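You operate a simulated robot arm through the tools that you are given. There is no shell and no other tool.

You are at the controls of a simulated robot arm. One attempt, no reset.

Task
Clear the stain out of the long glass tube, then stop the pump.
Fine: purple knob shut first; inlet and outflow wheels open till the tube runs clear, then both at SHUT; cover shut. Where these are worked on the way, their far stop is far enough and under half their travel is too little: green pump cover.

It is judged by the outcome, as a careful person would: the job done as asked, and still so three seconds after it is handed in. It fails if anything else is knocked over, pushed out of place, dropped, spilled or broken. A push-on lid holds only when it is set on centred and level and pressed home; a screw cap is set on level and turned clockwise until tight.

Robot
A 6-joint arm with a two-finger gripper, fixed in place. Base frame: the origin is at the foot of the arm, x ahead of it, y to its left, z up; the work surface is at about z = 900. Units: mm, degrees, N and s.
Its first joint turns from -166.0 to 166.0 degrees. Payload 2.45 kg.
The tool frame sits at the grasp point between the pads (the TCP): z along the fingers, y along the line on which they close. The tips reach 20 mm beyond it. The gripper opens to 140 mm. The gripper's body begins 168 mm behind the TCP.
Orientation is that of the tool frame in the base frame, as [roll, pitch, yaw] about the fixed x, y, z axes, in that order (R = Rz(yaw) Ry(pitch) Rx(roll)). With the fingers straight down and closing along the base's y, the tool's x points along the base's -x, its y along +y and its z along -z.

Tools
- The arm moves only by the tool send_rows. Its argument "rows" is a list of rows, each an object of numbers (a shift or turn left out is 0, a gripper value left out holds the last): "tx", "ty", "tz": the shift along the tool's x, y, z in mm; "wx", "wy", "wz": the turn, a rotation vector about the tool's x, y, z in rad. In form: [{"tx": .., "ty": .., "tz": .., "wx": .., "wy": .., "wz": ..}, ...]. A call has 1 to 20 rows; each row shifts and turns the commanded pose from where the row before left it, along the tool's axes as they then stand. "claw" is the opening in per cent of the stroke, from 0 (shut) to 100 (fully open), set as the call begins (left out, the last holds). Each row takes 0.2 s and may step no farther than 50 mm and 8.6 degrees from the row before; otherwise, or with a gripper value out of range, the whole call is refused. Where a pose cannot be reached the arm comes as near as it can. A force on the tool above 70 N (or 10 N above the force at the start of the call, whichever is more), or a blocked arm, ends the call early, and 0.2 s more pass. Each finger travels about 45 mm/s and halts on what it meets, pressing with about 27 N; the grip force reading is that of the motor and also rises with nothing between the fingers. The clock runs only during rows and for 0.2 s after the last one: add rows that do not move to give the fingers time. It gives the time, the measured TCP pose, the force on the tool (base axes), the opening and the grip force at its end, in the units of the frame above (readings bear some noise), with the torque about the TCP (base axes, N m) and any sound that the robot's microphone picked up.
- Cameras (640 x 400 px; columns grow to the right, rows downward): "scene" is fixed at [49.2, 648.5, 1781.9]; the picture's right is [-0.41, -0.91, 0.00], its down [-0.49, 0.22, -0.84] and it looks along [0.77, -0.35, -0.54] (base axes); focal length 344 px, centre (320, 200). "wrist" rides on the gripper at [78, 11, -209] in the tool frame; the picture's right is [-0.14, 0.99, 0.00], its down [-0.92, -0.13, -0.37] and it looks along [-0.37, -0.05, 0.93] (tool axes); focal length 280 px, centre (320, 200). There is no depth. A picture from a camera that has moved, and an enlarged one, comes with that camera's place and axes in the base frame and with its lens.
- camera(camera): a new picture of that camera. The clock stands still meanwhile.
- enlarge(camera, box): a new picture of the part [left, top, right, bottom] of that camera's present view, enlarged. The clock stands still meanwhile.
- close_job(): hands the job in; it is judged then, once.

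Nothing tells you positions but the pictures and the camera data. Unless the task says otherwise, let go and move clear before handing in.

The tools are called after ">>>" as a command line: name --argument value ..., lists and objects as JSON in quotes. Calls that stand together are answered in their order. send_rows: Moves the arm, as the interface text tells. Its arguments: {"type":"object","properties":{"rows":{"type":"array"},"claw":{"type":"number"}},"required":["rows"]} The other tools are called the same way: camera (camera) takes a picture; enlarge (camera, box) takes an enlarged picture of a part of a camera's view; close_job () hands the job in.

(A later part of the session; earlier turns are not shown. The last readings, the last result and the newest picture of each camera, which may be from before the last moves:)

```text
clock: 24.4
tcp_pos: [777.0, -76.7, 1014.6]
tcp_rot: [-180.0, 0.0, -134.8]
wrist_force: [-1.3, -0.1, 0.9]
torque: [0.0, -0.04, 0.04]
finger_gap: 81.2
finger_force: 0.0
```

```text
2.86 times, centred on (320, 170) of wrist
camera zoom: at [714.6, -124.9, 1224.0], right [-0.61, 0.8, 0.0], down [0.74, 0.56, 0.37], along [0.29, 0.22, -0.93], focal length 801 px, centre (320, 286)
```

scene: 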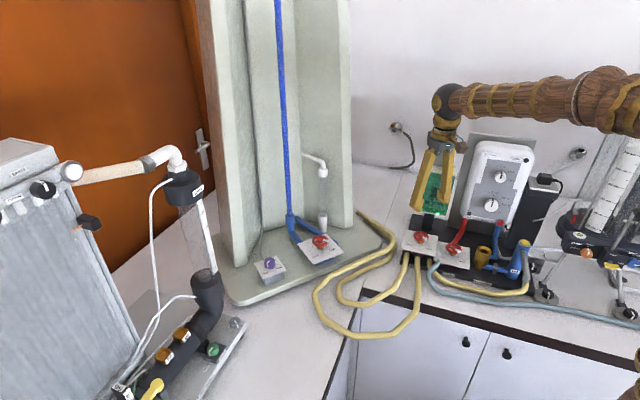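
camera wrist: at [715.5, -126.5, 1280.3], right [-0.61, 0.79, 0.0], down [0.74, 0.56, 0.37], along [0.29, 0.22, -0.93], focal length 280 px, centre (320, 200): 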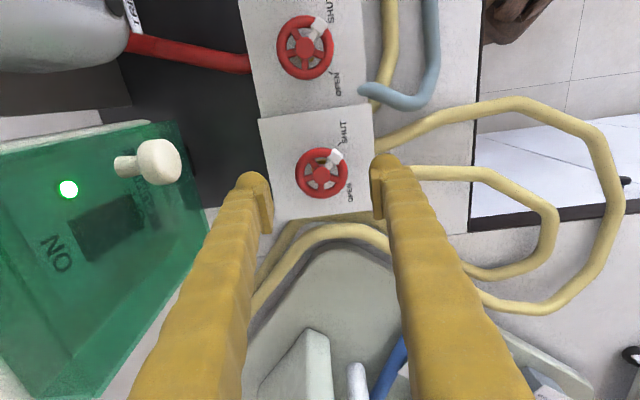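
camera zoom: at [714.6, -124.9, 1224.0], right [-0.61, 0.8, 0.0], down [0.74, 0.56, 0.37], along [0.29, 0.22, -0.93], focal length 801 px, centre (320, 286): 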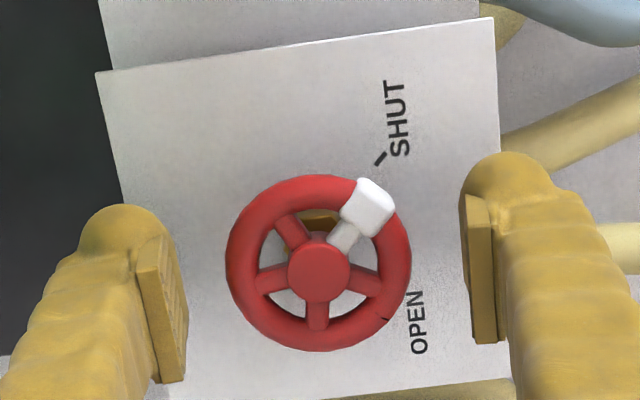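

>>> send_rows --rows '[{}, {}, {}, {}]' --claw 25

>>> enlarge --camera "wrist" --box '[240, 100, 400, 240]'

```text
clock: 25.4
tcp_pos: [778.1, -77.7, 1015.5]
tcp_rot: [-180.0, 0.0, -134.7]
wrist_force: [9.6, -8.6, -1.7]
torque: [-0.09, -0.11, -0.01]
finger_gap: 52.7
finger_force: 45.2
```

```text
2.86 times, centred on (320, 170) of wrist
camera zoom: at [714.8, -125.2, 1224.0], right [-0.61, 0.8, 0.0], down [0.74, 0.56, 0.37], along [0.29, 0.22, -0.93], focal length 801 px, centre (320, 286)
```

zoom: 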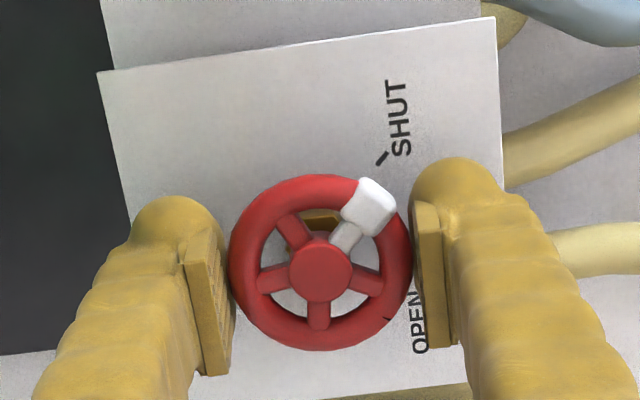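

Rim is gripped. I'll try a clockwise turn toward OPEN, a small amount first, watching the torque.

>>> send_rows --rows '[{"wz": 0.1}, {"wz": 0.1}, {}]'

>>> enlarge --camera "wrist" --box '[240, 100, 400, 240]'

```text
clock: 26.2
tcp_pos: [777.8, -78.3, 1015.0]
tcp_rot: [179.9, 0.0, -146.3]
wrist_force: [20.9, -11.2, 2.4]
torque: [-0.21, -0.22, 0.89]
finger_gap: 52.2
finger_force: 44.9
```

```text
2.86 times, centred on (320, 170) of wrist
camera zoom: at [706.2, -111.7, 1224.1], right [-0.44, 0.9, 0.0], down [0.84, 0.41, 0.37], along [0.33, 0.16, -0.93], focal length 801 px, centre (320, 286)
```

zoom: 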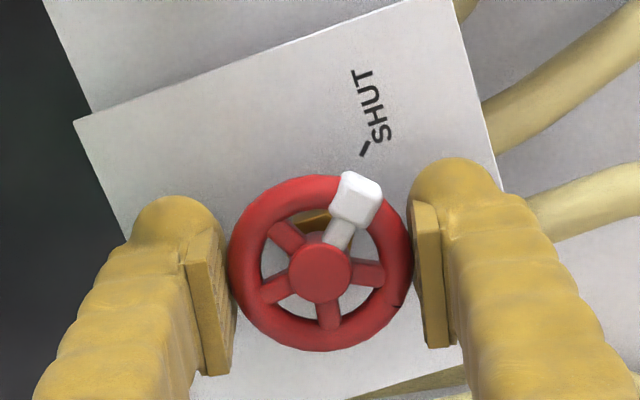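

The wheel is at its stop clockwise (pads slipped), so it opens counter-clockwise the long way round (~270°). I'll let go, wind the gripper clockwise, and regrip to turn counter-clockwise.

>>> send_rows --rows '[{}, {}, {}]' --claw 58

>>> send_rows --rows '[{"wz": 0.144}, {"wz": 0.144}, {"wz": 0.144}, {"wz": 0.144}, {"wz": 0.144}, {"wz": 0.144}, {"wz": 0.144}, {"wz": 0.144}, {"wz": 0.144}, {"wz": 0.144}, {"wz": 0.144}, {"wz": 0.144}, {"wz": 0.144}, {"wz": 0.144}, {"wz": 0.144}, {}]'

>>> camera --camera "wrist"

>>> enlarge --camera "scene" --box '[380, 100, 500, 280]'

```text
clock: 27.0
tcp_pos: [777.2, -77.8, 1015.0]
tcp_rot: [180.0, 0.0, -146.2]
wrist_force: [-0.4, -0.7, -0.6]
torque: [0.0, -0.01, 0.03]
finger_gap: 81.4
finger_force: 0.1
```

```text
clock: 30.4
tcp_pos: [776.6, -77.0, 1014.3]
tcp_rot: [179.9, 0.0, 90.0]
wrist_force: [0.3, 0.4, -0.5]
torque: [-0.02, -0.01, 0.0]
finger_gap: 81.4
finger_force: 0.0
```

```text
taken
camera wrist: at [788.1, 0.6, 1224.2], right [0.99, -0.14, 0.0], down [-0.13, -0.92, 0.37], along [-0.05, -0.37, -0.93], focal length 280 px, centre (320, 200)
```

wrist: 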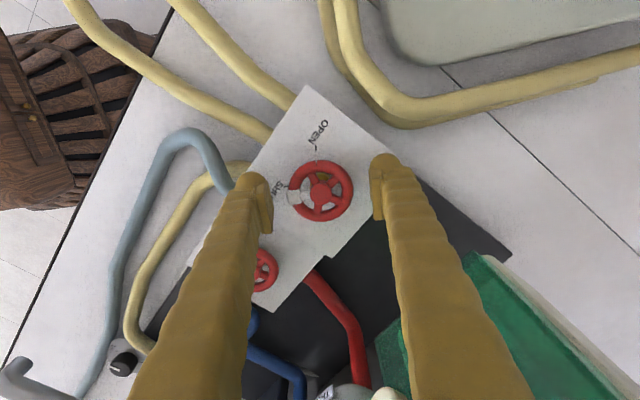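

```text
2.22 times, centred on (440, 190) of scene
camera zoom: at [49.2, 648.5, 1781.9], right [-0.41, -0.91, 0.0], down [-0.49, 0.22, -0.84], along [0.77, -0.35, -0.54], focal length 766 px, centre (53, 222)
```

zoom: 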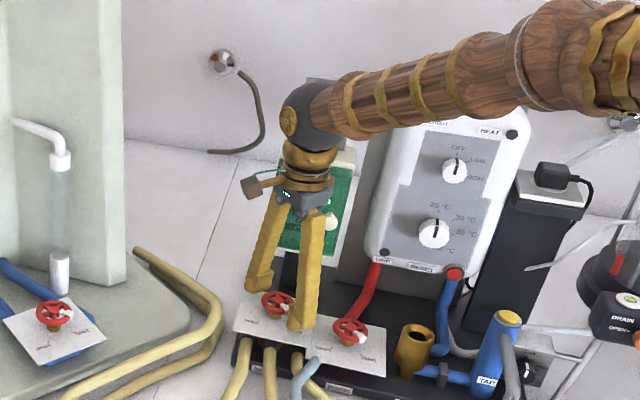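

I'll wind 40° further so the white pointer block is clear of the pads, then check alignment.

>>> send_rows --rows '[{"wz": 0.14}, {"wz": 0.14}, {"wz": 0.14}, {"wz": 0.14}, {"wz": 0.14}, {}]'

>>> camera --camera "wrist"

>>> enlarge --camera "wrist" --box '[240, 100, 400, 240]'

```text
clock: 31.8
tcp_pos: [777.4, -78.0, 1015.7]
tcp_rot: [-180.0, 0.1, 49.9]
wrist_force: [0.7, -0.2, -0.3]
torque: [-0.01, -0.01, 0.02]
finger_gap: 81.0
finger_force: 0.1
```

```text
taken
camera wrist: at [836.1, -24.7, 1224.3], right [0.67, -0.74, 0.0], down [-0.69, -0.62, 0.37], along [-0.27, -0.25, -0.93], focal length 280 px, centre (320, 200)
```

wrist: 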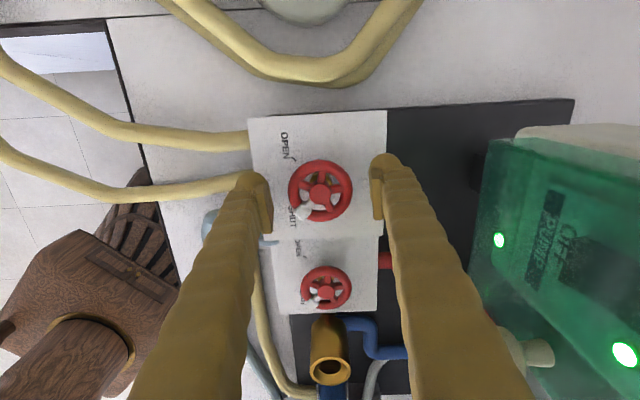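

```text
2.86 times, centred on (320, 170) of wrist
camera zoom: at [836.1, -24.7, 1224.3], right [0.67, -0.74, 0.0], down [-0.69, -0.62, 0.37], along [-0.27, -0.25, -0.93], focal length 801 px, centre (320, 286)
```

zoom: 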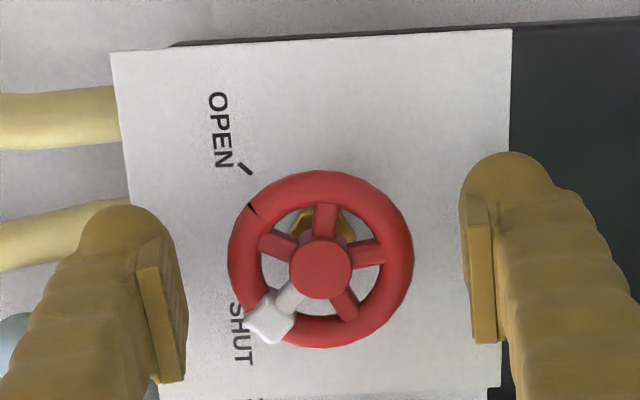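

Aligned. Gripping the rim and turning counter-clockwise in chunks.

>>> send_rows --rows '[{}, {}, {}, {}]' --claw 25

>>> send_rows --rows '[{"wz": -0.12}, {"wz": -0.12}, {"wz": -0.12}, {}]'

>>> enlarge --camera "wrist" --box '[240, 100, 400, 240]'

```text
clock: 32.8
tcp_pos: [777.2, -78.0, 1015.9]
tcp_rot: [-180.0, 0.0, 49.8]
wrist_force: [4.3, -3.4, -1.8]
torque: [-0.05, -0.09, 0.05]
finger_gap: 52.5
finger_force: 45.2
```

```text
clock: 33.8
tcp_pos: [778.3, -77.7, 1015.1]
tcp_rot: [179.9, -0.1, 70.6]
wrist_force: [17.2, -11.9, 4.2]
torque: [-0.13, -0.22, 0.0]
finger_gap: 52.7
finger_force: 45.3
```

```text
2.86 times, centred on (320, 170) of wrist
camera zoom: at [813.6, -7.5, 1224.3], right [0.89, -0.46, 0.0], down [-0.43, -0.83, 0.37], along [-0.17, -0.33, -0.93], focal length 801 px, centre (320, 286)
```

zoom: 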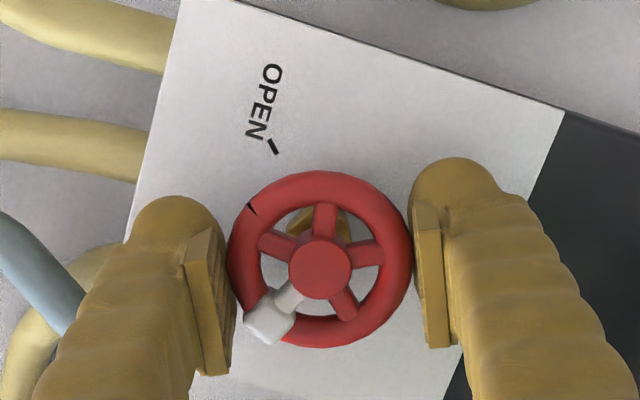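

The wheel turns counter-clockwise with the gripper. Continuing.

>>> send_rows --rows '[{"wz": -0.13}, {"wz": -0.13}, {"wz": -0.13}, {"wz": -0.13}, {"wz": -0.13}, {"wz": -0.13}, {}]'

>>> send_rows --rows '[{"wz": -0.13}, {"wz": -0.13}, {"wz": -0.13}, {"wz": -0.13}, {"wz": -0.13}, {"wz": -0.13}, {}]'

>>> enlarge --camera "wrist" --box '[240, 100, 400, 240]'

```text
clock: 35.4
tcp_pos: [776.4, -77.9, 1014.4]
tcp_rot: [179.9, 0.0, 115.4]
wrist_force: [36.9, -18.7, 1.7]
torque: [-0.24, -0.43, 0.01]
finger_gap: 52.4
finger_force: 44.8
```

```text
clock: 37.0
tcp_pos: [776.9, -77.6, 1014.8]
tcp_rot: [-179.9, 0.0, 160.1]
wrist_force: [28.4, 5.9, 18.3]
torque: [0.11, -0.29, 0.05]
finger_gap: 52.8
finger_force: 45.0
```

```text
2.86 times, centred on (320, 170) of wrist
camera zoom: at [706.7, -39.8, 1224.2], right [0.47, 0.88, 0.0], down [0.82, -0.43, 0.37], along [0.33, -0.17, -0.93], focal length 801 px, centre (320, 286)
```

zoom: 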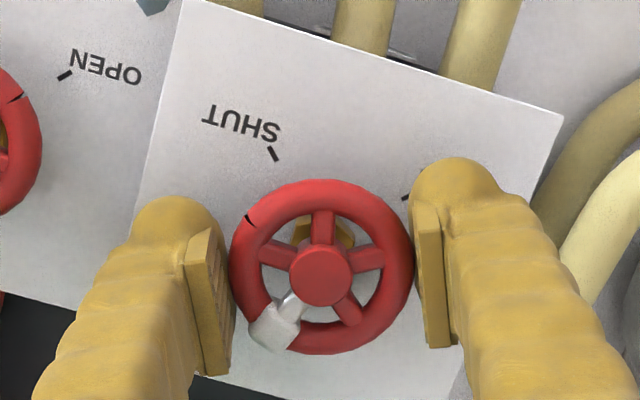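

>>> send_rows --rows '[{"tx": -1.3, "ty": 0.6}, {"wz": -0.13}, {"wz": -0.13}, {"wz": -0.13}, {"wz": -0.13}, {"wz": -0.13}, {"wz": -0.13}, {}]'

>>> send_rows --rows '[{"wz": -0.13}, {"wz": -0.13}, {"wz": -0.13}, {"wz": -0.13}, {"wz": -0.13}, {"wz": -0.13}, {}]'

>>> enlarge --camera "wrist" --box '[240, 100, 400, 240]'

```text
clock: 38.8
tcp_pos: [777.6, -78.5, 1014.9]
tcp_rot: [179.9, 0.0, -155.4]
wrist_force: [-35.8, -11.1, 13.0]
torque: [-0.08, 0.4, 0.04]
finger_gap: 52.7
finger_force: 44.8
```

```text
clock: 40.4
tcp_pos: [778.0, -77.5, 1015.8]
tcp_rot: [180.0, 0.1, -110.6]
wrist_force: [-21.3, 5.6, -8.2]
torque: [0.07, 0.18, 0.01]
finger_gap: 52.6
finger_force: 45.5
```

```text
2.86 times, centred on (320, 170) of wrist
camera zoom: at [740.5, -146.8, 1223.5], right [-0.88, 0.48, 0.0], down [0.44, 0.82, 0.37], along [0.17, 0.32, -0.93], focal length 801 px, centre (320, 286)
```

zoom: 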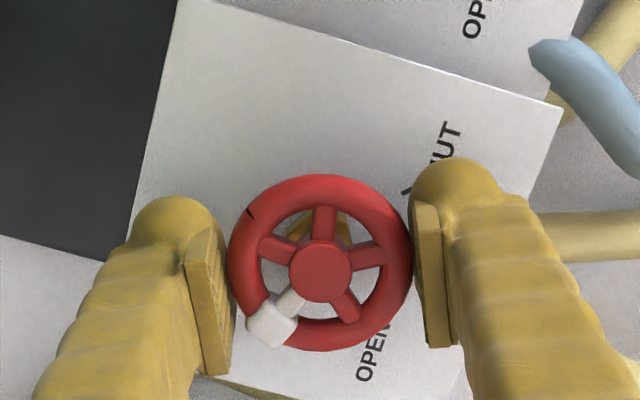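

About 200° turned. To keep the camera clear of the pump panel, I'll let go, rewind 90° clockwise, regrip and finish.

>>> send_rows --rows '[{}, {}, {}]' --claw 58

>>> send_rows --rows '[{"wz": 0.14}, {"wz": 0.14}, {"wz": 0.14}, {"wz": 0.14}, {"wz": 0.14}, {"wz": 0.14}, {"wz": 0.14}, {"wz": 0.14}, {"wz": 0.14}, {"wz": 0.14}, {"wz": 0.14}, {}]'

>>> enlarge --camera "wrist" --box '[240, 100, 400, 240]'

>>> camera --camera "scene"

```text
clock: 41.2
tcp_pos: [777.9, -79.3, 1014.9]
tcp_rot: [179.9, 0.0, -110.6]
wrist_force: [0.5, 0.2, -0.8]
torque: [0.02, 0.01, -0.02]
finger_gap: 81.2
finger_force: 0.0
```

```text
clock: 43.8
tcp_pos: [778.1, -77.9, 1014.4]
tcp_rot: [-179.9, 0.1, 161.1]
wrist_force: [-0.1, -0.2, -0.6]
torque: [-0.04, 0.0, 0.0]
finger_gap: 81.3
finger_force: 0.0
```

```text
2.86 times, centred on (320, 170) of wrist
camera zoom: at [707.2, -41.6, 1223.8], right [0.45, 0.89, 0.0], down [0.83, -0.42, 0.37], along [0.33, -0.17, -0.93], focal length 801 px, centre (320, 286)
```

zoom: 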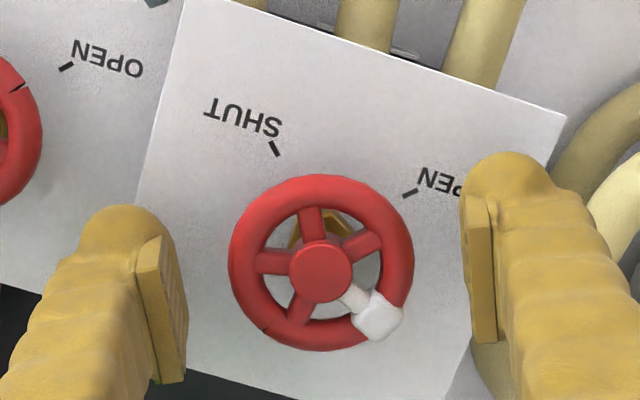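

```text
taken
```

scene: 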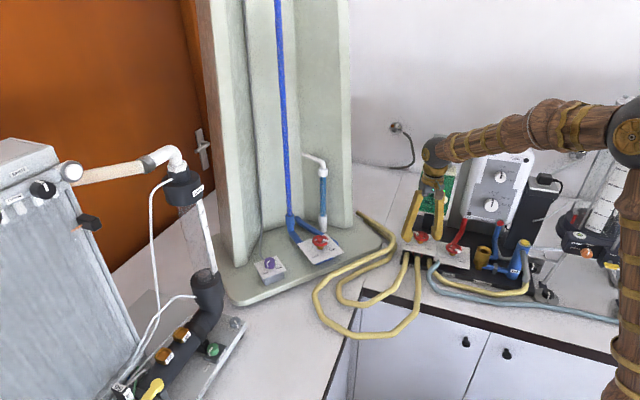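

Turned about 200° so far, ~68° to go; overflow water is already showing at the stand. Regrip and finish opening.

>>> send_rows --rows '[{}, {}, {}, {}]' --claw 25

>>> send_rows --rows '[{"wz": -0.13}, {"wz": -0.13}, {"wz": -0.13}, {"wz": -0.13}, {"wz": -0.13}, {}]'

>>> send_rows --rows '[{"wz": -0.12}, {"wz": -0.12}, {"wz": -0.12}, {"wz": -0.12}, {}]'

>>> enlarge --camera "wrist" --box '[240, 100, 400, 240]'

```text
clock: 44.8
tcp_pos: [777.4, -77.7, 1015.1]
tcp_rot: [179.9, 0.0, 161.1]
wrist_force: [2.1, 5.9, -0.6]
torque: [0.04, -0.07, -0.01]
finger_gap: 52.5
finger_force: 45.5
```

```text
clock: 46.2
tcp_pos: [777.6, -77.2, 1014.5]
tcp_rot: [180.0, 0.0, -161.5]
wrist_force: [-11.3, 10.1, 0.5]
torque: [0.08, 0.14, 0.0]
finger_gap: 52.4
finger_force: 44.3
```

```text
clock: 47.4
tcp_pos: [776.9, -77.2, 1015.2]
tcp_rot: [180.0, 0.0, -133.9]
wrist_force: [-23.8, 14.7, 9.8]
torque: [0.17, 0.25, 0.03]
finger_gap: 52.4
finger_force: 44.9
```

```text
2.86 times, centred on (320, 170) of wrist
camera zoom: at [715.6, -126.0, 1223.8], right [-0.62, 0.79, 0.0], down [0.73, 0.57, 0.37], along [0.29, 0.23, -0.93], focal length 801 px, centre (320, 286)
```

zoom: 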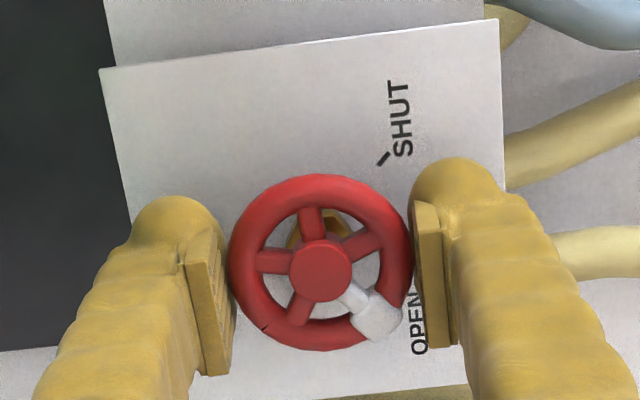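

>>> send_rows --rows '[{"wz": -0.08}, {"wz": -0.08}, {}]'

>>> enlarge --camera "wrist" --box '[240, 100, 400, 240]'

```text
clock: 48.2
tcp_pos: [778.6, -76.9, 1013.4]
tcp_rot: [180.0, 0.1, -124.8]
wrist_force: [-14.1, 37.9, 6.8]
torque: [0.56, 0.04, -0.74]
finger_gap: 52.1
finger_force: 45.0
```

```text
2.86 times, centred on (320, 170) of wrist
camera zoom: at [724.9, -134.5, 1223.5], right [-0.73, 0.68, 0.0], down [0.63, 0.68, 0.37], along [0.25, 0.27, -0.93], focal length 801 px, centre (320, 286)
```

zoom: 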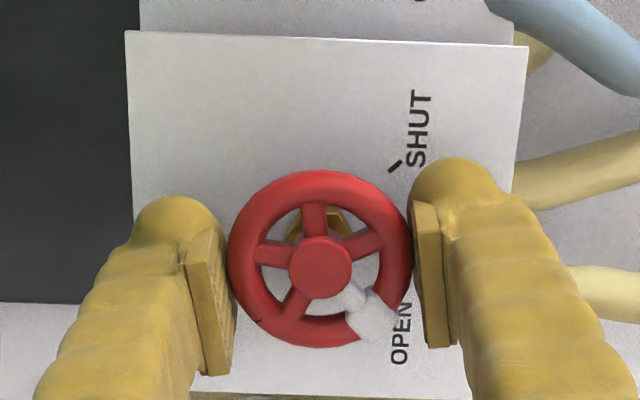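

The inlet wheel is on its OPEN stop. Releasing, rising and moving to the outflow wheel on the stand foot at about (897, 263, 1018).

>>> send_rows --rows '[{}, {}, {}]' --claw 58

>>> send_rows --rows '[{"tz": -35}, {"tz": -35}, {"tz": -35}, {"tz": -25}, {"tx": -43.4, "ty": 12.05}, {"tx": -43.4, "ty": 12.05}, {"tx": -43.4, "ty": 12.05}, {"tx": -43.4, "ty": 12.05}, {"tx": -43.4, "ty": 12.05}, {"tx": -43.4, "ty": 12.05}, {"tx": -43.4, "ty": 12.05}, {"tx": -43.4, "ty": 12.05}, {}]'

>>> camera --camera "wrist"

>>> camera --camera "scene"

```text
clock: 49.0
tcp_pos: [779.2, -77.8, 1014.3]
tcp_rot: [179.9, -0.1, -125.0]
wrist_force: [0.7, 0.6, 0.3]
torque: [0.01, 0.0, 0.01]
finger_gap: 81.3
finger_force: 0.0
```

```text
clock: 51.8
tcp_pos: [898.1, 258.5, 1146.3]
tcp_rot: [180.0, 0.0, -124.9]
wrist_force: [0.7, -0.7, 0.2]
torque: [0.0, -0.01, -0.02]
finger_gap: 81.3
finger_force: 0.1
```

```text
taken
camera wrist: at [844.8, 201.4, 1354.9], right [-0.73, 0.68, 0.0], down [0.63, 0.68, 0.37], along [0.25, 0.27, -0.93], focal length 280 px, centre (320, 200)
```

wrist: 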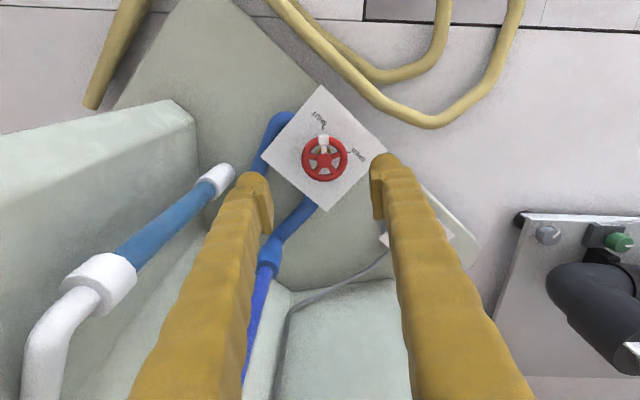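

```text
taken
```

scene: 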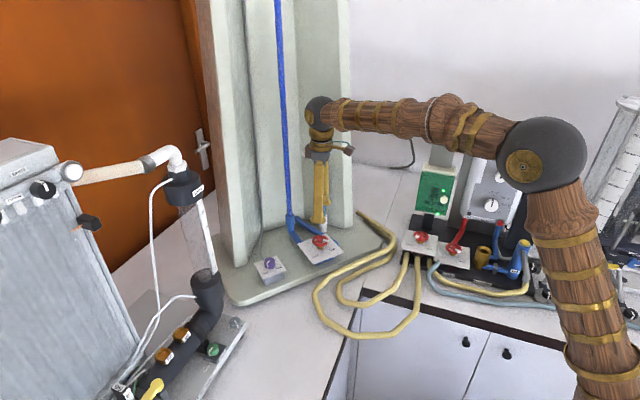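

Wheel is right below at about (897, 264). I'll wind the gripper clockwise 155° so that it can be turned counter-clockwise.

>>> send_rows --rows '[{"wz": 0.1424}, {"wz": 0.1424}, {"wz": 0.1424}, {"wz": 0.1424}, {"wz": 0.1424}, {"wz": 0.1424}, {"wz": 0.1424}, {"wz": 0.1424}, {"wz": 0.1424}, {"wz": 0.1424}, {"wz": 0.1424}, {"wz": 0.1424}, {"wz": 0.1424}, {"wz": 0.1424}, {"wz": 0.1424}, {"wz": 0.1424}, {"wz": 0.1424}, {"wz": 0.1424}, {"wz": 0.1424}, {}]'

>>> send_rows --rows '[{"tz": 30}, {"tz": 30}, {}, {}]'

>>> camera --camera "wrist"

>>> enlarge --camera "wrist" --box '[240, 100, 400, 240]'

```text
clock: 56.0
tcp_pos: [898.5, 262.3, 1144.6]
tcp_rot: [-180.0, 0.0, 79.9]
wrist_force: [0.6, 0.1, -0.2]
torque: [0.05, -0.03, 0.0]
finger_gap: 81.0
finger_force: 0.1
```

```text
clock: 57.0
tcp_pos: [896.6, 262.7, 1084.7]
tcp_rot: [-179.9, 0.0, 80.0]
wrist_force: [0.5, 0.5, 0.0]
torque: [0.01, -0.01, 0.02]
finger_gap: 81.2
finger_force: 0.0
```

```text
taken
camera wrist: at [921.4, 339.0, 1293.9], right [0.95, -0.31, 0.0], down [-0.29, -0.88, 0.37], along [-0.11, -0.35, -0.93], focal length 280 px, centre (320, 200)
```

wrist: 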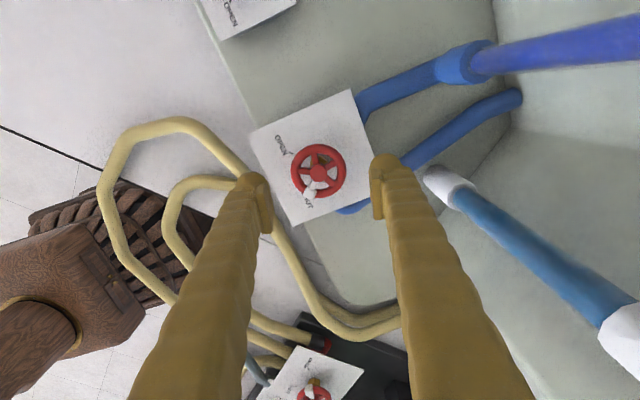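

```text
2.86 times, centred on (320, 170) of wrist
camera zoom: at [921.4, 339.0, 1293.9], right [0.95, -0.31, 0.0], down [-0.29, -0.88, 0.37], along [-0.11, -0.35, -0.93], focal length 801 px, centre (320, 286)
```

zoom: 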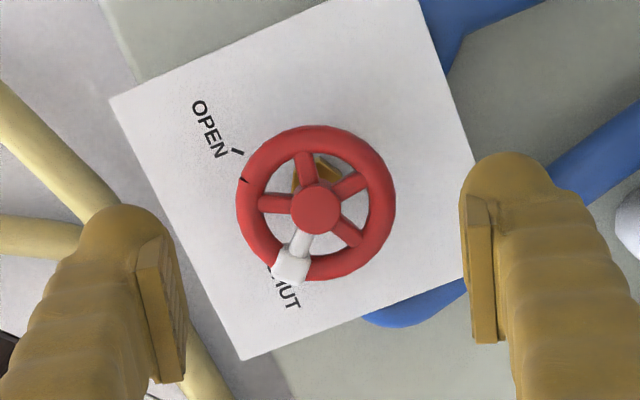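

The outflow wheel is centred below (≈57 mm across, top ≈1020). Descending.

>>> send_rows --rows '[{"ty": -1.0, "tx": 1.0, "tz": 25}, {"tz": 25}, {}, {}]'

>>> enlarge --camera "wrist" --box '[240, 100, 400, 240]'

>>> enlarge --camera "scene" --box '[270, 190, 370, 280]'

```text
clock: 58.0
tcp_pos: [896.2, 262.6, 1035.4]
tcp_rot: [-180.0, 0.1, 80.1]
wrist_force: [-0.5, 0.9, 0.3]
torque: [0.03, 0.0, 0.01]
finger_gap: 81.1
finger_force: 0.0
```

```text
2.86 times, centred on (320, 170) of wrist
camera zoom: at [919.8, 338.7, 1244.4], right [0.95, -0.31, 0.0], down [-0.29, -0.88, 0.37], along [-0.11, -0.35, -0.93], focal length 801 px, centre (320, 286)
```

zoom: 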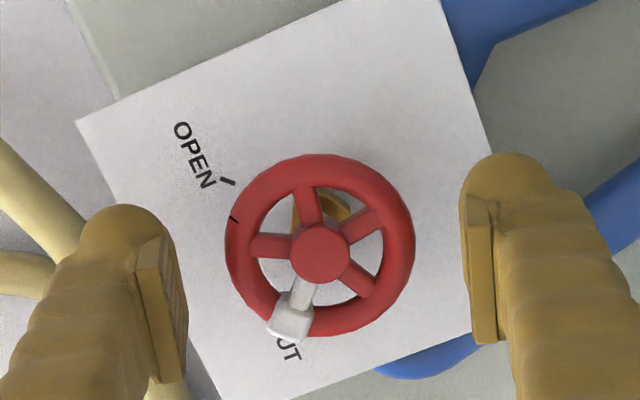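

```text
4.44 times, centred on (320, 235) of scene
camera zoom: at [49.2, 648.5, 1781.9], right [-0.41, -0.91, 0.0], down [-0.49, 0.22, -0.84], along [0.77, -0.35, -0.54], focal length 1531 px, centre (320, 44)
```

zoom: 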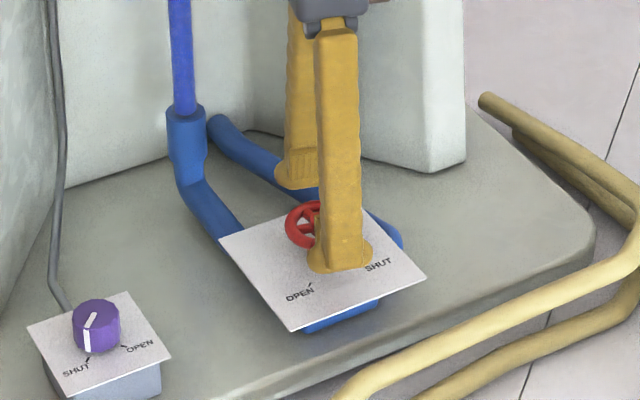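

>>> send_rows --rows '[{"tz": 10}, {"tz": 10}, {}, {}]'

>>> send_rows --rows '[{}, {}, {}, {}]' --claw 28

>>> enlarge --camera "wrist" --box '[240, 100, 400, 240]'

```text
clock: 59.0
tcp_pos: [896.4, 263.0, 1014.5]
tcp_rot: [-180.0, 0.0, 80.0]
wrist_force: [0.1, 0.5, 0.4]
torque: [0.01, -0.02, 0.0]
finger_gap: 81.2
finger_force: 0.2
```

```text
clock: 60.0
tcp_pos: [896.1, 264.7, 1015.8]
tcp_rot: [180.0, -0.1, 80.0]
wrist_force: [-11.7, 1.5, 0.9]
torque: [-0.01, -0.02, 0.13]
finger_gap: 55.6
finger_force: 44.9
```

```text
2.86 times, centred on (320, 170) of wrist
camera zoom: at [920.1, 339.2, 1224.7], right [0.95, -0.31, 0.0], down [-0.28, -0.88, 0.37], along [-0.11, -0.35, -0.93], focal length 801 px, centre (320, 286)
```

zoom: 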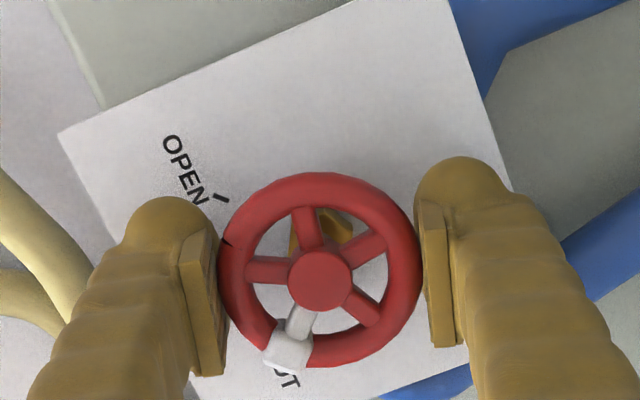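

Rim is gripped at 55.6 mm. Turning counter-clockwise in chunks, watching that the wheel follows.

>>> send_rows --rows '[{"wz": -0.12}, {"wz": -0.12}, {"wz": -0.12}, {}]'

>>> enlarge --camera "wrist" --box '[240, 100, 400, 240]'

```text
clock: 61.0
tcp_pos: [894.8, 263.2, 1016.1]
tcp_rot: [179.9, 0.0, 100.7]
wrist_force: [-28.8, -3.4, 12.2]
torque: [0.05, -0.04, 0.04]
finger_gap: 55.8
finger_force: 45.5
```

```text
2.86 times, centred on (320, 170) of wrist
camera zoom: at [892.0, 343.0, 1224.7], right [1.0, 0.05, 0.0], down [0.05, -0.93, 0.37], along [0.02, -0.37, -0.93], focal length 801 px, centre (320, 286)
```

zoom: 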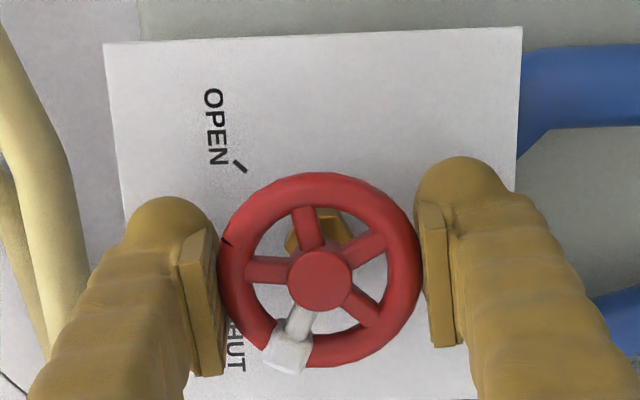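

>>> send_rows --rows '[{"tx": 0.3, "ty": -1.8}, {"wz": -0.13}, {"wz": -0.13}, {"wz": -0.13}, {"wz": -0.13}, {"wz": -0.13}, {"wz": -0.13}, {}]'

>>> send_rows --rows '[{"wz": -0.13}, {"wz": -0.13}, {"wz": -0.13}, {"wz": -0.13}, {"wz": -0.13}, {"wz": -0.13}, {}]'

>>> enlarge --camera "wrist" --box '[240, 100, 400, 240]'

```text
clock: 62.8
tcp_pos: [896.2, 264.2, 1015.9]
tcp_rot: [-179.9, 0.0, 145.5]
wrist_force: [18.1, -3.6, 20.8]
torque: [0.06, 0.11, 0.01]
finger_gap: 55.9
finger_force: 44.8
```

```text
clock: 64.4
tcp_pos: [895.1, 263.7, 1014.4]
tcp_rot: [-180.0, -0.1, -169.7]
wrist_force: [19.4, 0.7, 35.4]
torque: [0.02, 0.06, 0.0]
finger_gap: 55.6
finger_force: 45.4
```

```text
2.86 times, centred on (320, 170) of wrist
camera zoom: at [816.5, 260.9, 1224.5], right [-0.04, 1.0, 0.0], down [0.93, 0.04, 0.37], along [0.37, 0.01, -0.93], focal length 801 px, centre (320, 286)
```

zoom: 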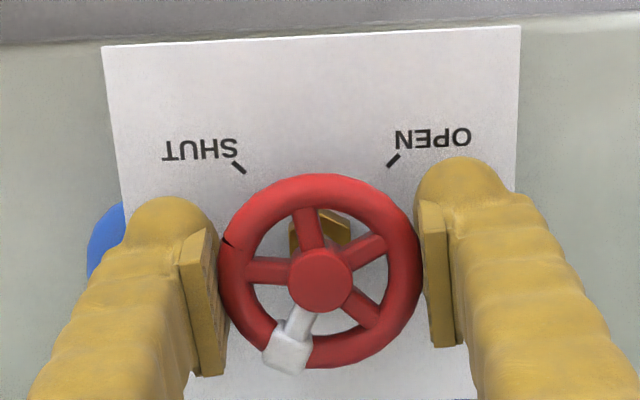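

>>> send_rows --rows '[{"tx": -1.2, "tz": -1.5}, {"wz": -0.13}, {"wz": -0.13}, {"wz": -0.13}, {"wz": -0.13}, {"wz": -0.13}, {"wz": -0.13}, {}]'

>>> send_rows --rows '[{"wz": -0.13}, {"wz": -0.13}, {"wz": -0.13}, {"wz": -0.13}, {"wz": -0.13}, {"wz": -0.13}, {}]'

>>> enlarge --camera "wrist" --box '[240, 100, 400, 240]'

>>> camera --camera "scene"

```text
clock: 66.2
tcp_pos: [895.1, 264.9, 1016.1]
tcp_rot: [179.8, -0.2, -125.1]
wrist_force: [-37.0, -0.3, -5.8]
torque: [-0.01, -0.26, 0.03]
finger_gap: 55.7
finger_force: 45.0
```

```text
clock: 67.8
tcp_pos: [895.7, 264.9, 1016.0]
tcp_rot: [179.8, 0.0, -80.4]
wrist_force: [-50.0, -7.0, -37.8]
torque: [0.11, -0.76, 0.0]
finger_gap: 55.7
finger_force: 44.6
```

```text
2.86 times, centred on (320, 170) of wrist
camera zoom: at [898.6, 185.9, 1224.7], right [-1.0, -0.03, 0.0], down [-0.03, 0.93, 0.37], along [-0.01, 0.37, -0.93], focal length 801 px, centre (320, 286)
```

zoom: 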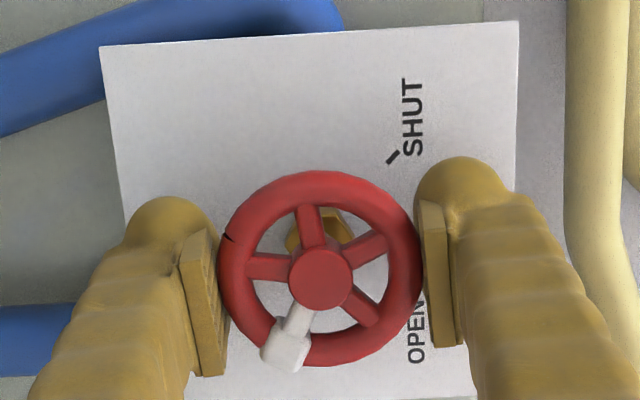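

```text
taken
```

scene: 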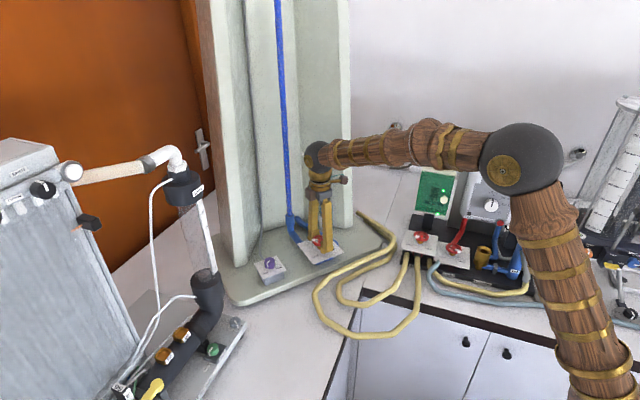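

200° turned. Release, rewind 70° clockwise, regrip for the rest.

>>> send_rows --rows '[{}, {}, {}]' --claw 58

>>> send_rows --rows '[{"wz": 0.136}, {"wz": 0.136}, {"wz": 0.136}, {"wz": 0.136}, {"wz": 0.136}, {"wz": 0.136}, {"wz": 0.136}, {"wz": 0.136}, {"wz": 0.136}, {}]'

>>> enlarge --camera "wrist" --box '[240, 100, 400, 240]'

```text
clock: 68.6
tcp_pos: [896.2, 265.5, 1017.7]
tcp_rot: [-179.9, 0.0, -80.6]
wrist_force: [-1.1, 0.6, 0.1]
torque: [-0.02, 0.01, 0.02]
finger_gap: 81.2
finger_force: 0.1
```

```text
clock: 70.8
tcp_pos: [894.9, 264.3, 1016.7]
tcp_rot: [-180.0, 0.0, -150.7]
wrist_force: [-0.1, -0.1, -0.3]
torque: [0.02, 0.0, 0.01]
finger_gap: 81.3
finger_force: 0.1
```

```text
2.86 times, centred on (320, 170) of wrist
camera zoom: at [822.2, 235.5, 1225.6], right [-0.36, 0.93, 0.0], down [0.87, 0.34, 0.37], along [0.34, 0.13, -0.93], focal length 801 px, centre (320, 286)
```

zoom: 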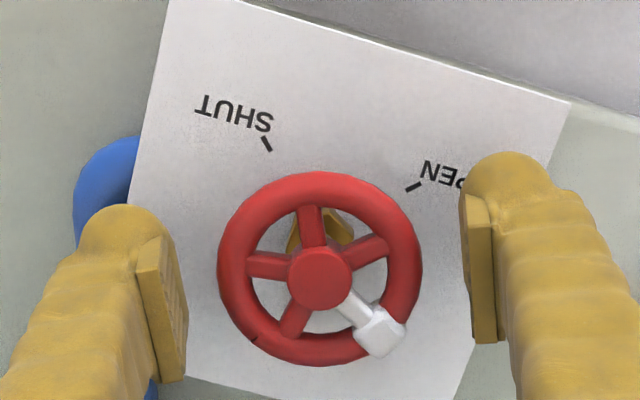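

>>> send_rows --rows '[{}, {}, {}, {}]' --claw 28

>>> send_rows --rows '[{"wz": -0.13}, {"wz": -0.13}, {"wz": -0.13}, {"wz": -0.13}, {"wz": -0.13}, {}]'

>>> send_rows --rows '[{"wz": -0.13}, {"wz": -0.13}, {"wz": -0.13}, {"wz": -0.13}, {}]'

>>> enlarge --camera "wrist" --box '[240, 100, 400, 240]'

```text
clock: 71.8
tcp_pos: [896.5, 264.5, 1017.0]
tcp_rot: [-180.0, 0.1, -150.6]
wrist_force: [1.5, -3.3, -0.5]
torque: [0.26, 0.08, -0.01]
finger_gap: 55.6
finger_force: 44.5
```

```text
clock: 73.2
tcp_pos: [896.6, 263.8, 1016.5]
tcp_rot: [180.0, 0.0, -113.3]
wrist_force: [-9.7, -12.5, -1.6]
torque: [0.12, 0.14, 0.04]
finger_gap: 55.7
finger_force: 45.2
```

```text
clock: 74.4
tcp_pos: [895.6, 264.4, 1016.5]
tcp_rot: [179.9, 0.0, -83.6]
wrist_force: [-14.4, -8.9, 16.5]
torque: [0.03, 0.36, -0.02]
finger_gap: 55.7
finger_force: 45.0
```

```text
2.86 times, centred on (320, 170) of wrist
camera zoom: at [893.8, 185.4, 1225.5], right [-1.0, 0.02, 0.0], down [0.02, 0.93, 0.37], along [0.01, 0.37, -0.93], focal length 801 px, centre (320, 286)
```

zoom: 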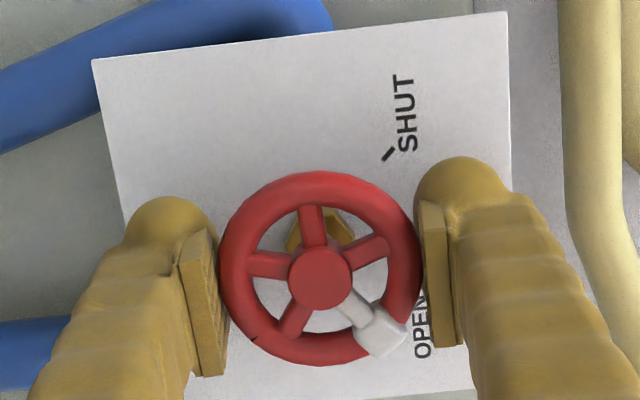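

>>> send_rows --rows '[{"wz": -0.08}, {"wz": -0.06}, {}]'

>>> enlarge --camera "scene" --box '[200, 0, 400, 260]'

```text
clock: 75.2
tcp_pos: [895.8, 265.1, 1016.9]
tcp_rot: [-180.0, 0.0, -75.5]
wrist_force: [-21.2, -9.3, 19.3]
torque: [0.05, 0.24, -0.56]
finger_gap: 55.4
finger_force: 44.9
```

```text
1.54 times, centred on (300, 130) of scene
camera zoom: at [49.2, 648.5, 1781.9], right [-0.41, -0.91, 0.0], down [-0.49, 0.22, -0.84], along [0.77, -0.35, -0.54], focal length 530 px, centre (351, 308)
```

zoom: 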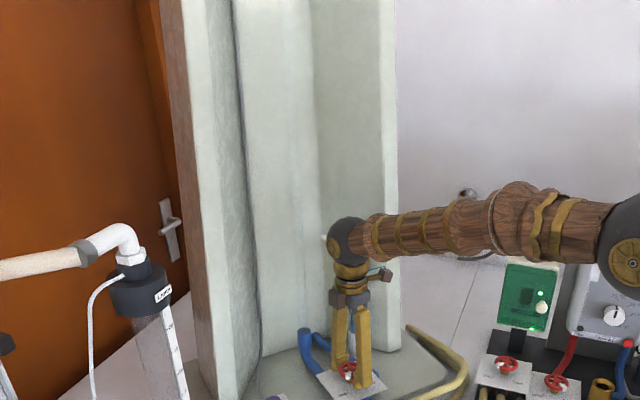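

The outflow wheel is on its stop, and the long tube already looks clear. I'm checking closely.

>>> enlarge --camera "scene" --box '[250, 0, 330, 120]'

>>> enlarge --camera "scene" --box '[250, 110, 360, 270]'

>>> camera --camera "wrist"

```text
3.33 times, centred on (290, 60) of scene
camera zoom: at [49.2, 648.5, 1781.9], right [-0.41, -0.91, 0.0], down [-0.49, 0.22, -0.84], along [0.77, -0.35, -0.54], focal length 1148 px, centre (420, 667)
```

zoom: 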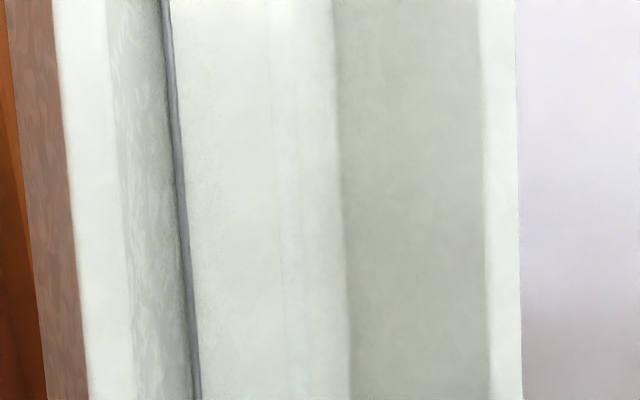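

```text
2.50 times, centred on (305, 190) of scene
camera zoom: at [49.2, 648.5, 1781.9], right [-0.41, -0.91, 0.0], down [-0.49, 0.22, -0.84], along [0.77, -0.35, -0.54], focal length 861 px, centre (358, 225)
```

zoom: 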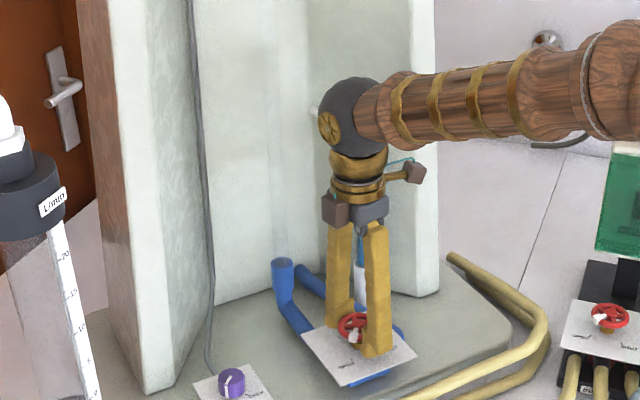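

```text
taken
camera wrist: at [904.7, 186.2, 1225.3], right [-0.99, -0.11, 0.0], down [-0.11, 0.92, 0.37], along [-0.04, 0.37, -0.93], focal length 280 px, centre (320, 200)
```

wrist: 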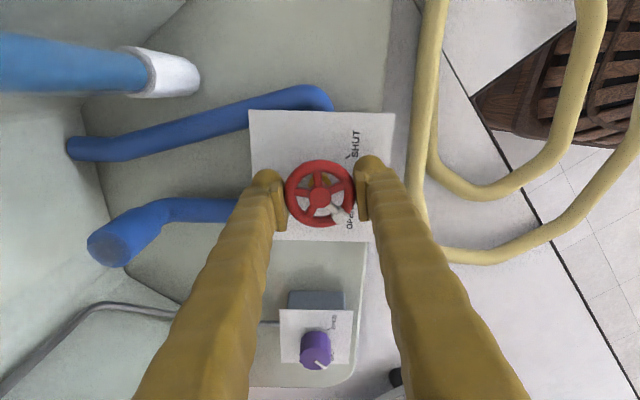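

The long glass tube is clear. I'll let it run a couple more seconds, then turn the outflow wheel clockwise back to SHUT.

>>> send_rows --rows '[{"tx": 0.3, "ty": 1.5, "tz": -1}, {}, {}, {}, {}, {}, {}, {}, {}, {}, {}, {}]'

>>> enlarge --camera "scene" --box '[250, 0, 330, 120]'

>>> send_rows --rows '[{"wz": 0.13}, {"wz": 0.13}, {"wz": 0.13}, {"wz": 0.13}, {"wz": 0.13}, {"wz": 0.13}, {}]'

>>> enlarge --camera "wrist" --box '[240, 100, 400, 240]'

```text
clock: 77.8
tcp_pos: [894.9, 263.1, 1016.2]
tcp_rot: [-179.9, -0.1, -75.6]
wrist_force: [58.6, 25.0, -26.5]
torque: [-0.22, 0.87, -0.01]
finger_gap: 55.4
finger_force: 45.5
```

```text
3.33 times, centred on (290, 60) of scene
camera zoom: at [49.2, 648.5, 1781.9], right [-0.41, -0.91, 0.0], down [-0.49, 0.22, -0.84], along [0.77, -0.35, -0.54], focal length 1148 px, centre (420, 667)
```

zoom: 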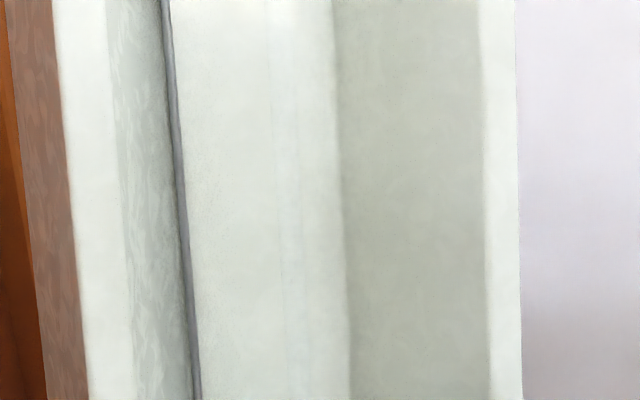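

```text
clock: 79.4
tcp_pos: [894.6, 262.7, 1016.2]
tcp_rot: [179.9, 0.0, -120.4]
wrist_force: [40.3, 11.7, -37.5]
torque: [0.21, 0.61, -0.04]
finger_gap: 55.4
finger_force: 45.0
```

```text
2.86 times, centred on (320, 170) of wrist
camera zoom: at [846.8, 201.6, 1225.8], right [-0.79, 0.62, 0.0], down [0.58, 0.73, 0.37], along [0.23, 0.29, -0.93], focal length 801 px, centre (320, 286)
```

zoom: 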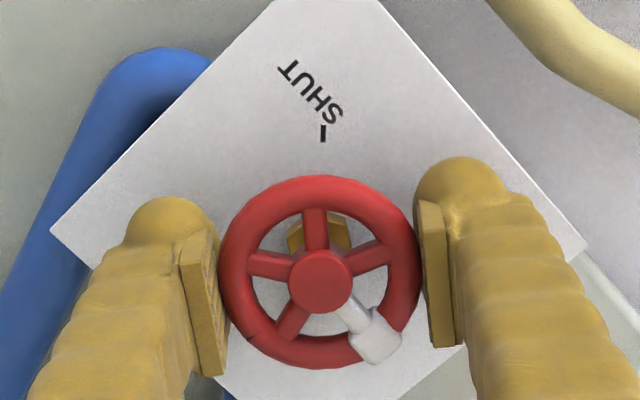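

>>> send_rows --rows '[{"tx": -0.5, "ty": -0.5, "tz": 0.8}, {"wz": 0.13}, {"wz": 0.13}, {"wz": 0.13}, {}]'

```text
clock: 80.6
tcp_pos: [894.7, 263.1, 1017.4]
tcp_rot: [-180.0, 0.0, -142.7]
wrist_force: [8.1, -2.8, -5.0]
torque: [0.11, 0.2, -0.03]
finger_gap: 55.6
finger_force: 44.9
```

>>> send_rows --rows '[{"wz": 0.13}, {"wz": 0.13}, {"wz": 0.13}, {"wz": 0.13}, {"wz": 0.13}, {"wz": 0.13}, {}]'

>>> send_rows --rows '[{"wz": 0.13}, {"wz": 0.13}, {"wz": 0.13}, {"wz": 0.13}, {"wz": 0.13}, {"wz": 0.13}, {}]'

>>> enlarge --camera "wrist" --box '[240, 100, 400, 240]'

```text
clock: 82.2
tcp_pos: [895.6, 262.5, 1015.5]
tcp_rot: [-180.0, 0.0, 172.6]
wrist_force: [-12.2, 2.4, 5.9]
torque: [0.29, -0.03, -0.03]
finger_gap: 55.5
finger_force: 45.3
```

```text
clock: 83.8
tcp_pos: [895.1, 264.4, 1015.4]
tcp_rot: [-179.9, 0.0, 127.9]
wrist_force: [-38.3, 26.3, 4.2]
torque: [-0.1, -0.12, -0.02]
finger_gap: 55.3
finger_force: 45.3
```

```text
2.86 times, centred on (320, 170) of wrist
camera zoom: at [856.1, 333.1, 1225.7], right [0.87, 0.5, 0.0], down [0.47, -0.8, 0.37], along [0.18, -0.32, -0.93], focal length 801 px, centre (320, 286)
```

zoom: 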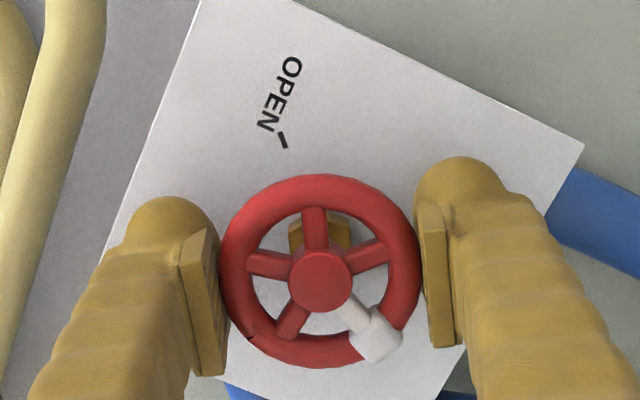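

>>> send_rows --rows '[{"tx": 0.8, "ty": -0.3}, {"wz": 0.13}, {"wz": 0.13}, {"wz": 0.13}, {"wz": 0.13}, {"wz": 0.13}, {"wz": 0.13}, {}]'

>>> send_rows --rows '[{}, {}, {}]' --claw 58

>>> send_rows --rows '[{"wz": -0.131}, {"wz": -0.131}, {"wz": -0.131}, {"wz": -0.131}, {"wz": -0.131}, {"wz": -0.131}, {"wz": -0.131}, {"wz": -0.131}, {"wz": -0.131}, {"wz": -0.131}, {}]'

>>> enlarge --camera "wrist" --box '[240, 100, 400, 240]'

```text
clock: 85.6
tcp_pos: [895.3, 264.2, 1017.3]
tcp_rot: [179.9, 0.0, 83.2]
wrist_force: [44.6, 36.4, -6.1]
torque: [-0.04, -0.12, 0.02]
finger_gap: 55.6
finger_force: 44.5
```

```text
clock: 86.4
tcp_pos: [893.7, 263.3, 1017.1]
tcp_rot: [180.0, 0.0, 83.3]
wrist_force: [-0.2, 0.5, 0.3]
torque: [0.0, 0.03, 0.01]
finger_gap: 81.7
finger_force: 0.1
```

```text
clock: 88.8
tcp_pos: [894.4, 265.1, 1015.0]
tcp_rot: [-180.0, 0.0, 158.4]
wrist_force: [0.5, 0.5, -0.3]
torque: [0.0, 0.0, 0.01]
finger_gap: 81.0
finger_force: 0.1
```

```text
2.86 times, centred on (320, 170) of wrist
camera zoom: at [826.1, 303.8, 1225.3], right [0.49, 0.87, 0.0], down [0.81, -0.46, 0.37], along [0.32, -0.18, -0.93], focal length 801 px, centre (320, 286)
```

zoom: 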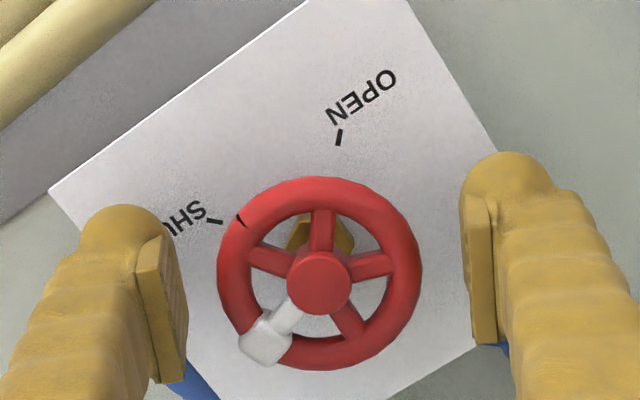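

Remaining ~70° clockwise to SHUT. Regrip and finish.

>>> send_rows --rows '[{}, {}, {}, {}]' --claw 28

>>> send_rows --rows '[{"wz": 0.13}, {"wz": 0.13}, {"wz": 0.13}, {"wz": 0.13}, {}]'

>>> send_rows --rows '[{"wz": 0.13}, {"wz": 0.13}, {"wz": 0.13}, {"wz": 0.13}, {}]'

>>> enlarge --camera "wrist" --box '[240, 100, 400, 240]'

```text
clock: 89.8
tcp_pos: [895.3, 264.6, 1016.1]
tcp_rot: [179.9, 0.0, 158.4]
wrist_force: [-3.6, -8.4, 0.7]
torque: [-0.04, 0.02, 0.01]
finger_gap: 56.4
finger_force: 45.1
```

```text
clock: 91.0
tcp_pos: [894.6, 265.2, 1015.9]
tcp_rot: [179.8, 0.0, 128.5]
wrist_force: [20.5, 21.6, -1.0]
torque: [-0.06, 0.09, 0.02]
finger_gap: 56.1
finger_force: 44.8
```

```text
clock: 92.2
tcp_pos: [895.2, 265.0, 1016.0]
tcp_rot: [180.0, 0.0, 98.7]
wrist_force: [45.6, 29.5, -12.1]
torque: [-0.12, 0.39, 0.08]
finger_gap: 56.3
finger_force: 45.1
```

```text
2.86 times, centred on (320, 170) of wrist
camera zoom: at [894.1, 344.1, 1225.4], right [1.0, 0.01, 0.0], down [0.01, -0.93, 0.37], along [0.01, -0.37, -0.93], focal length 801 px, centre (320, 286)
```

zoom: 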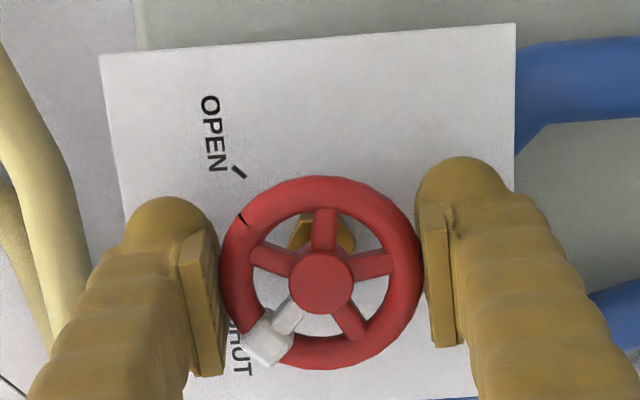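

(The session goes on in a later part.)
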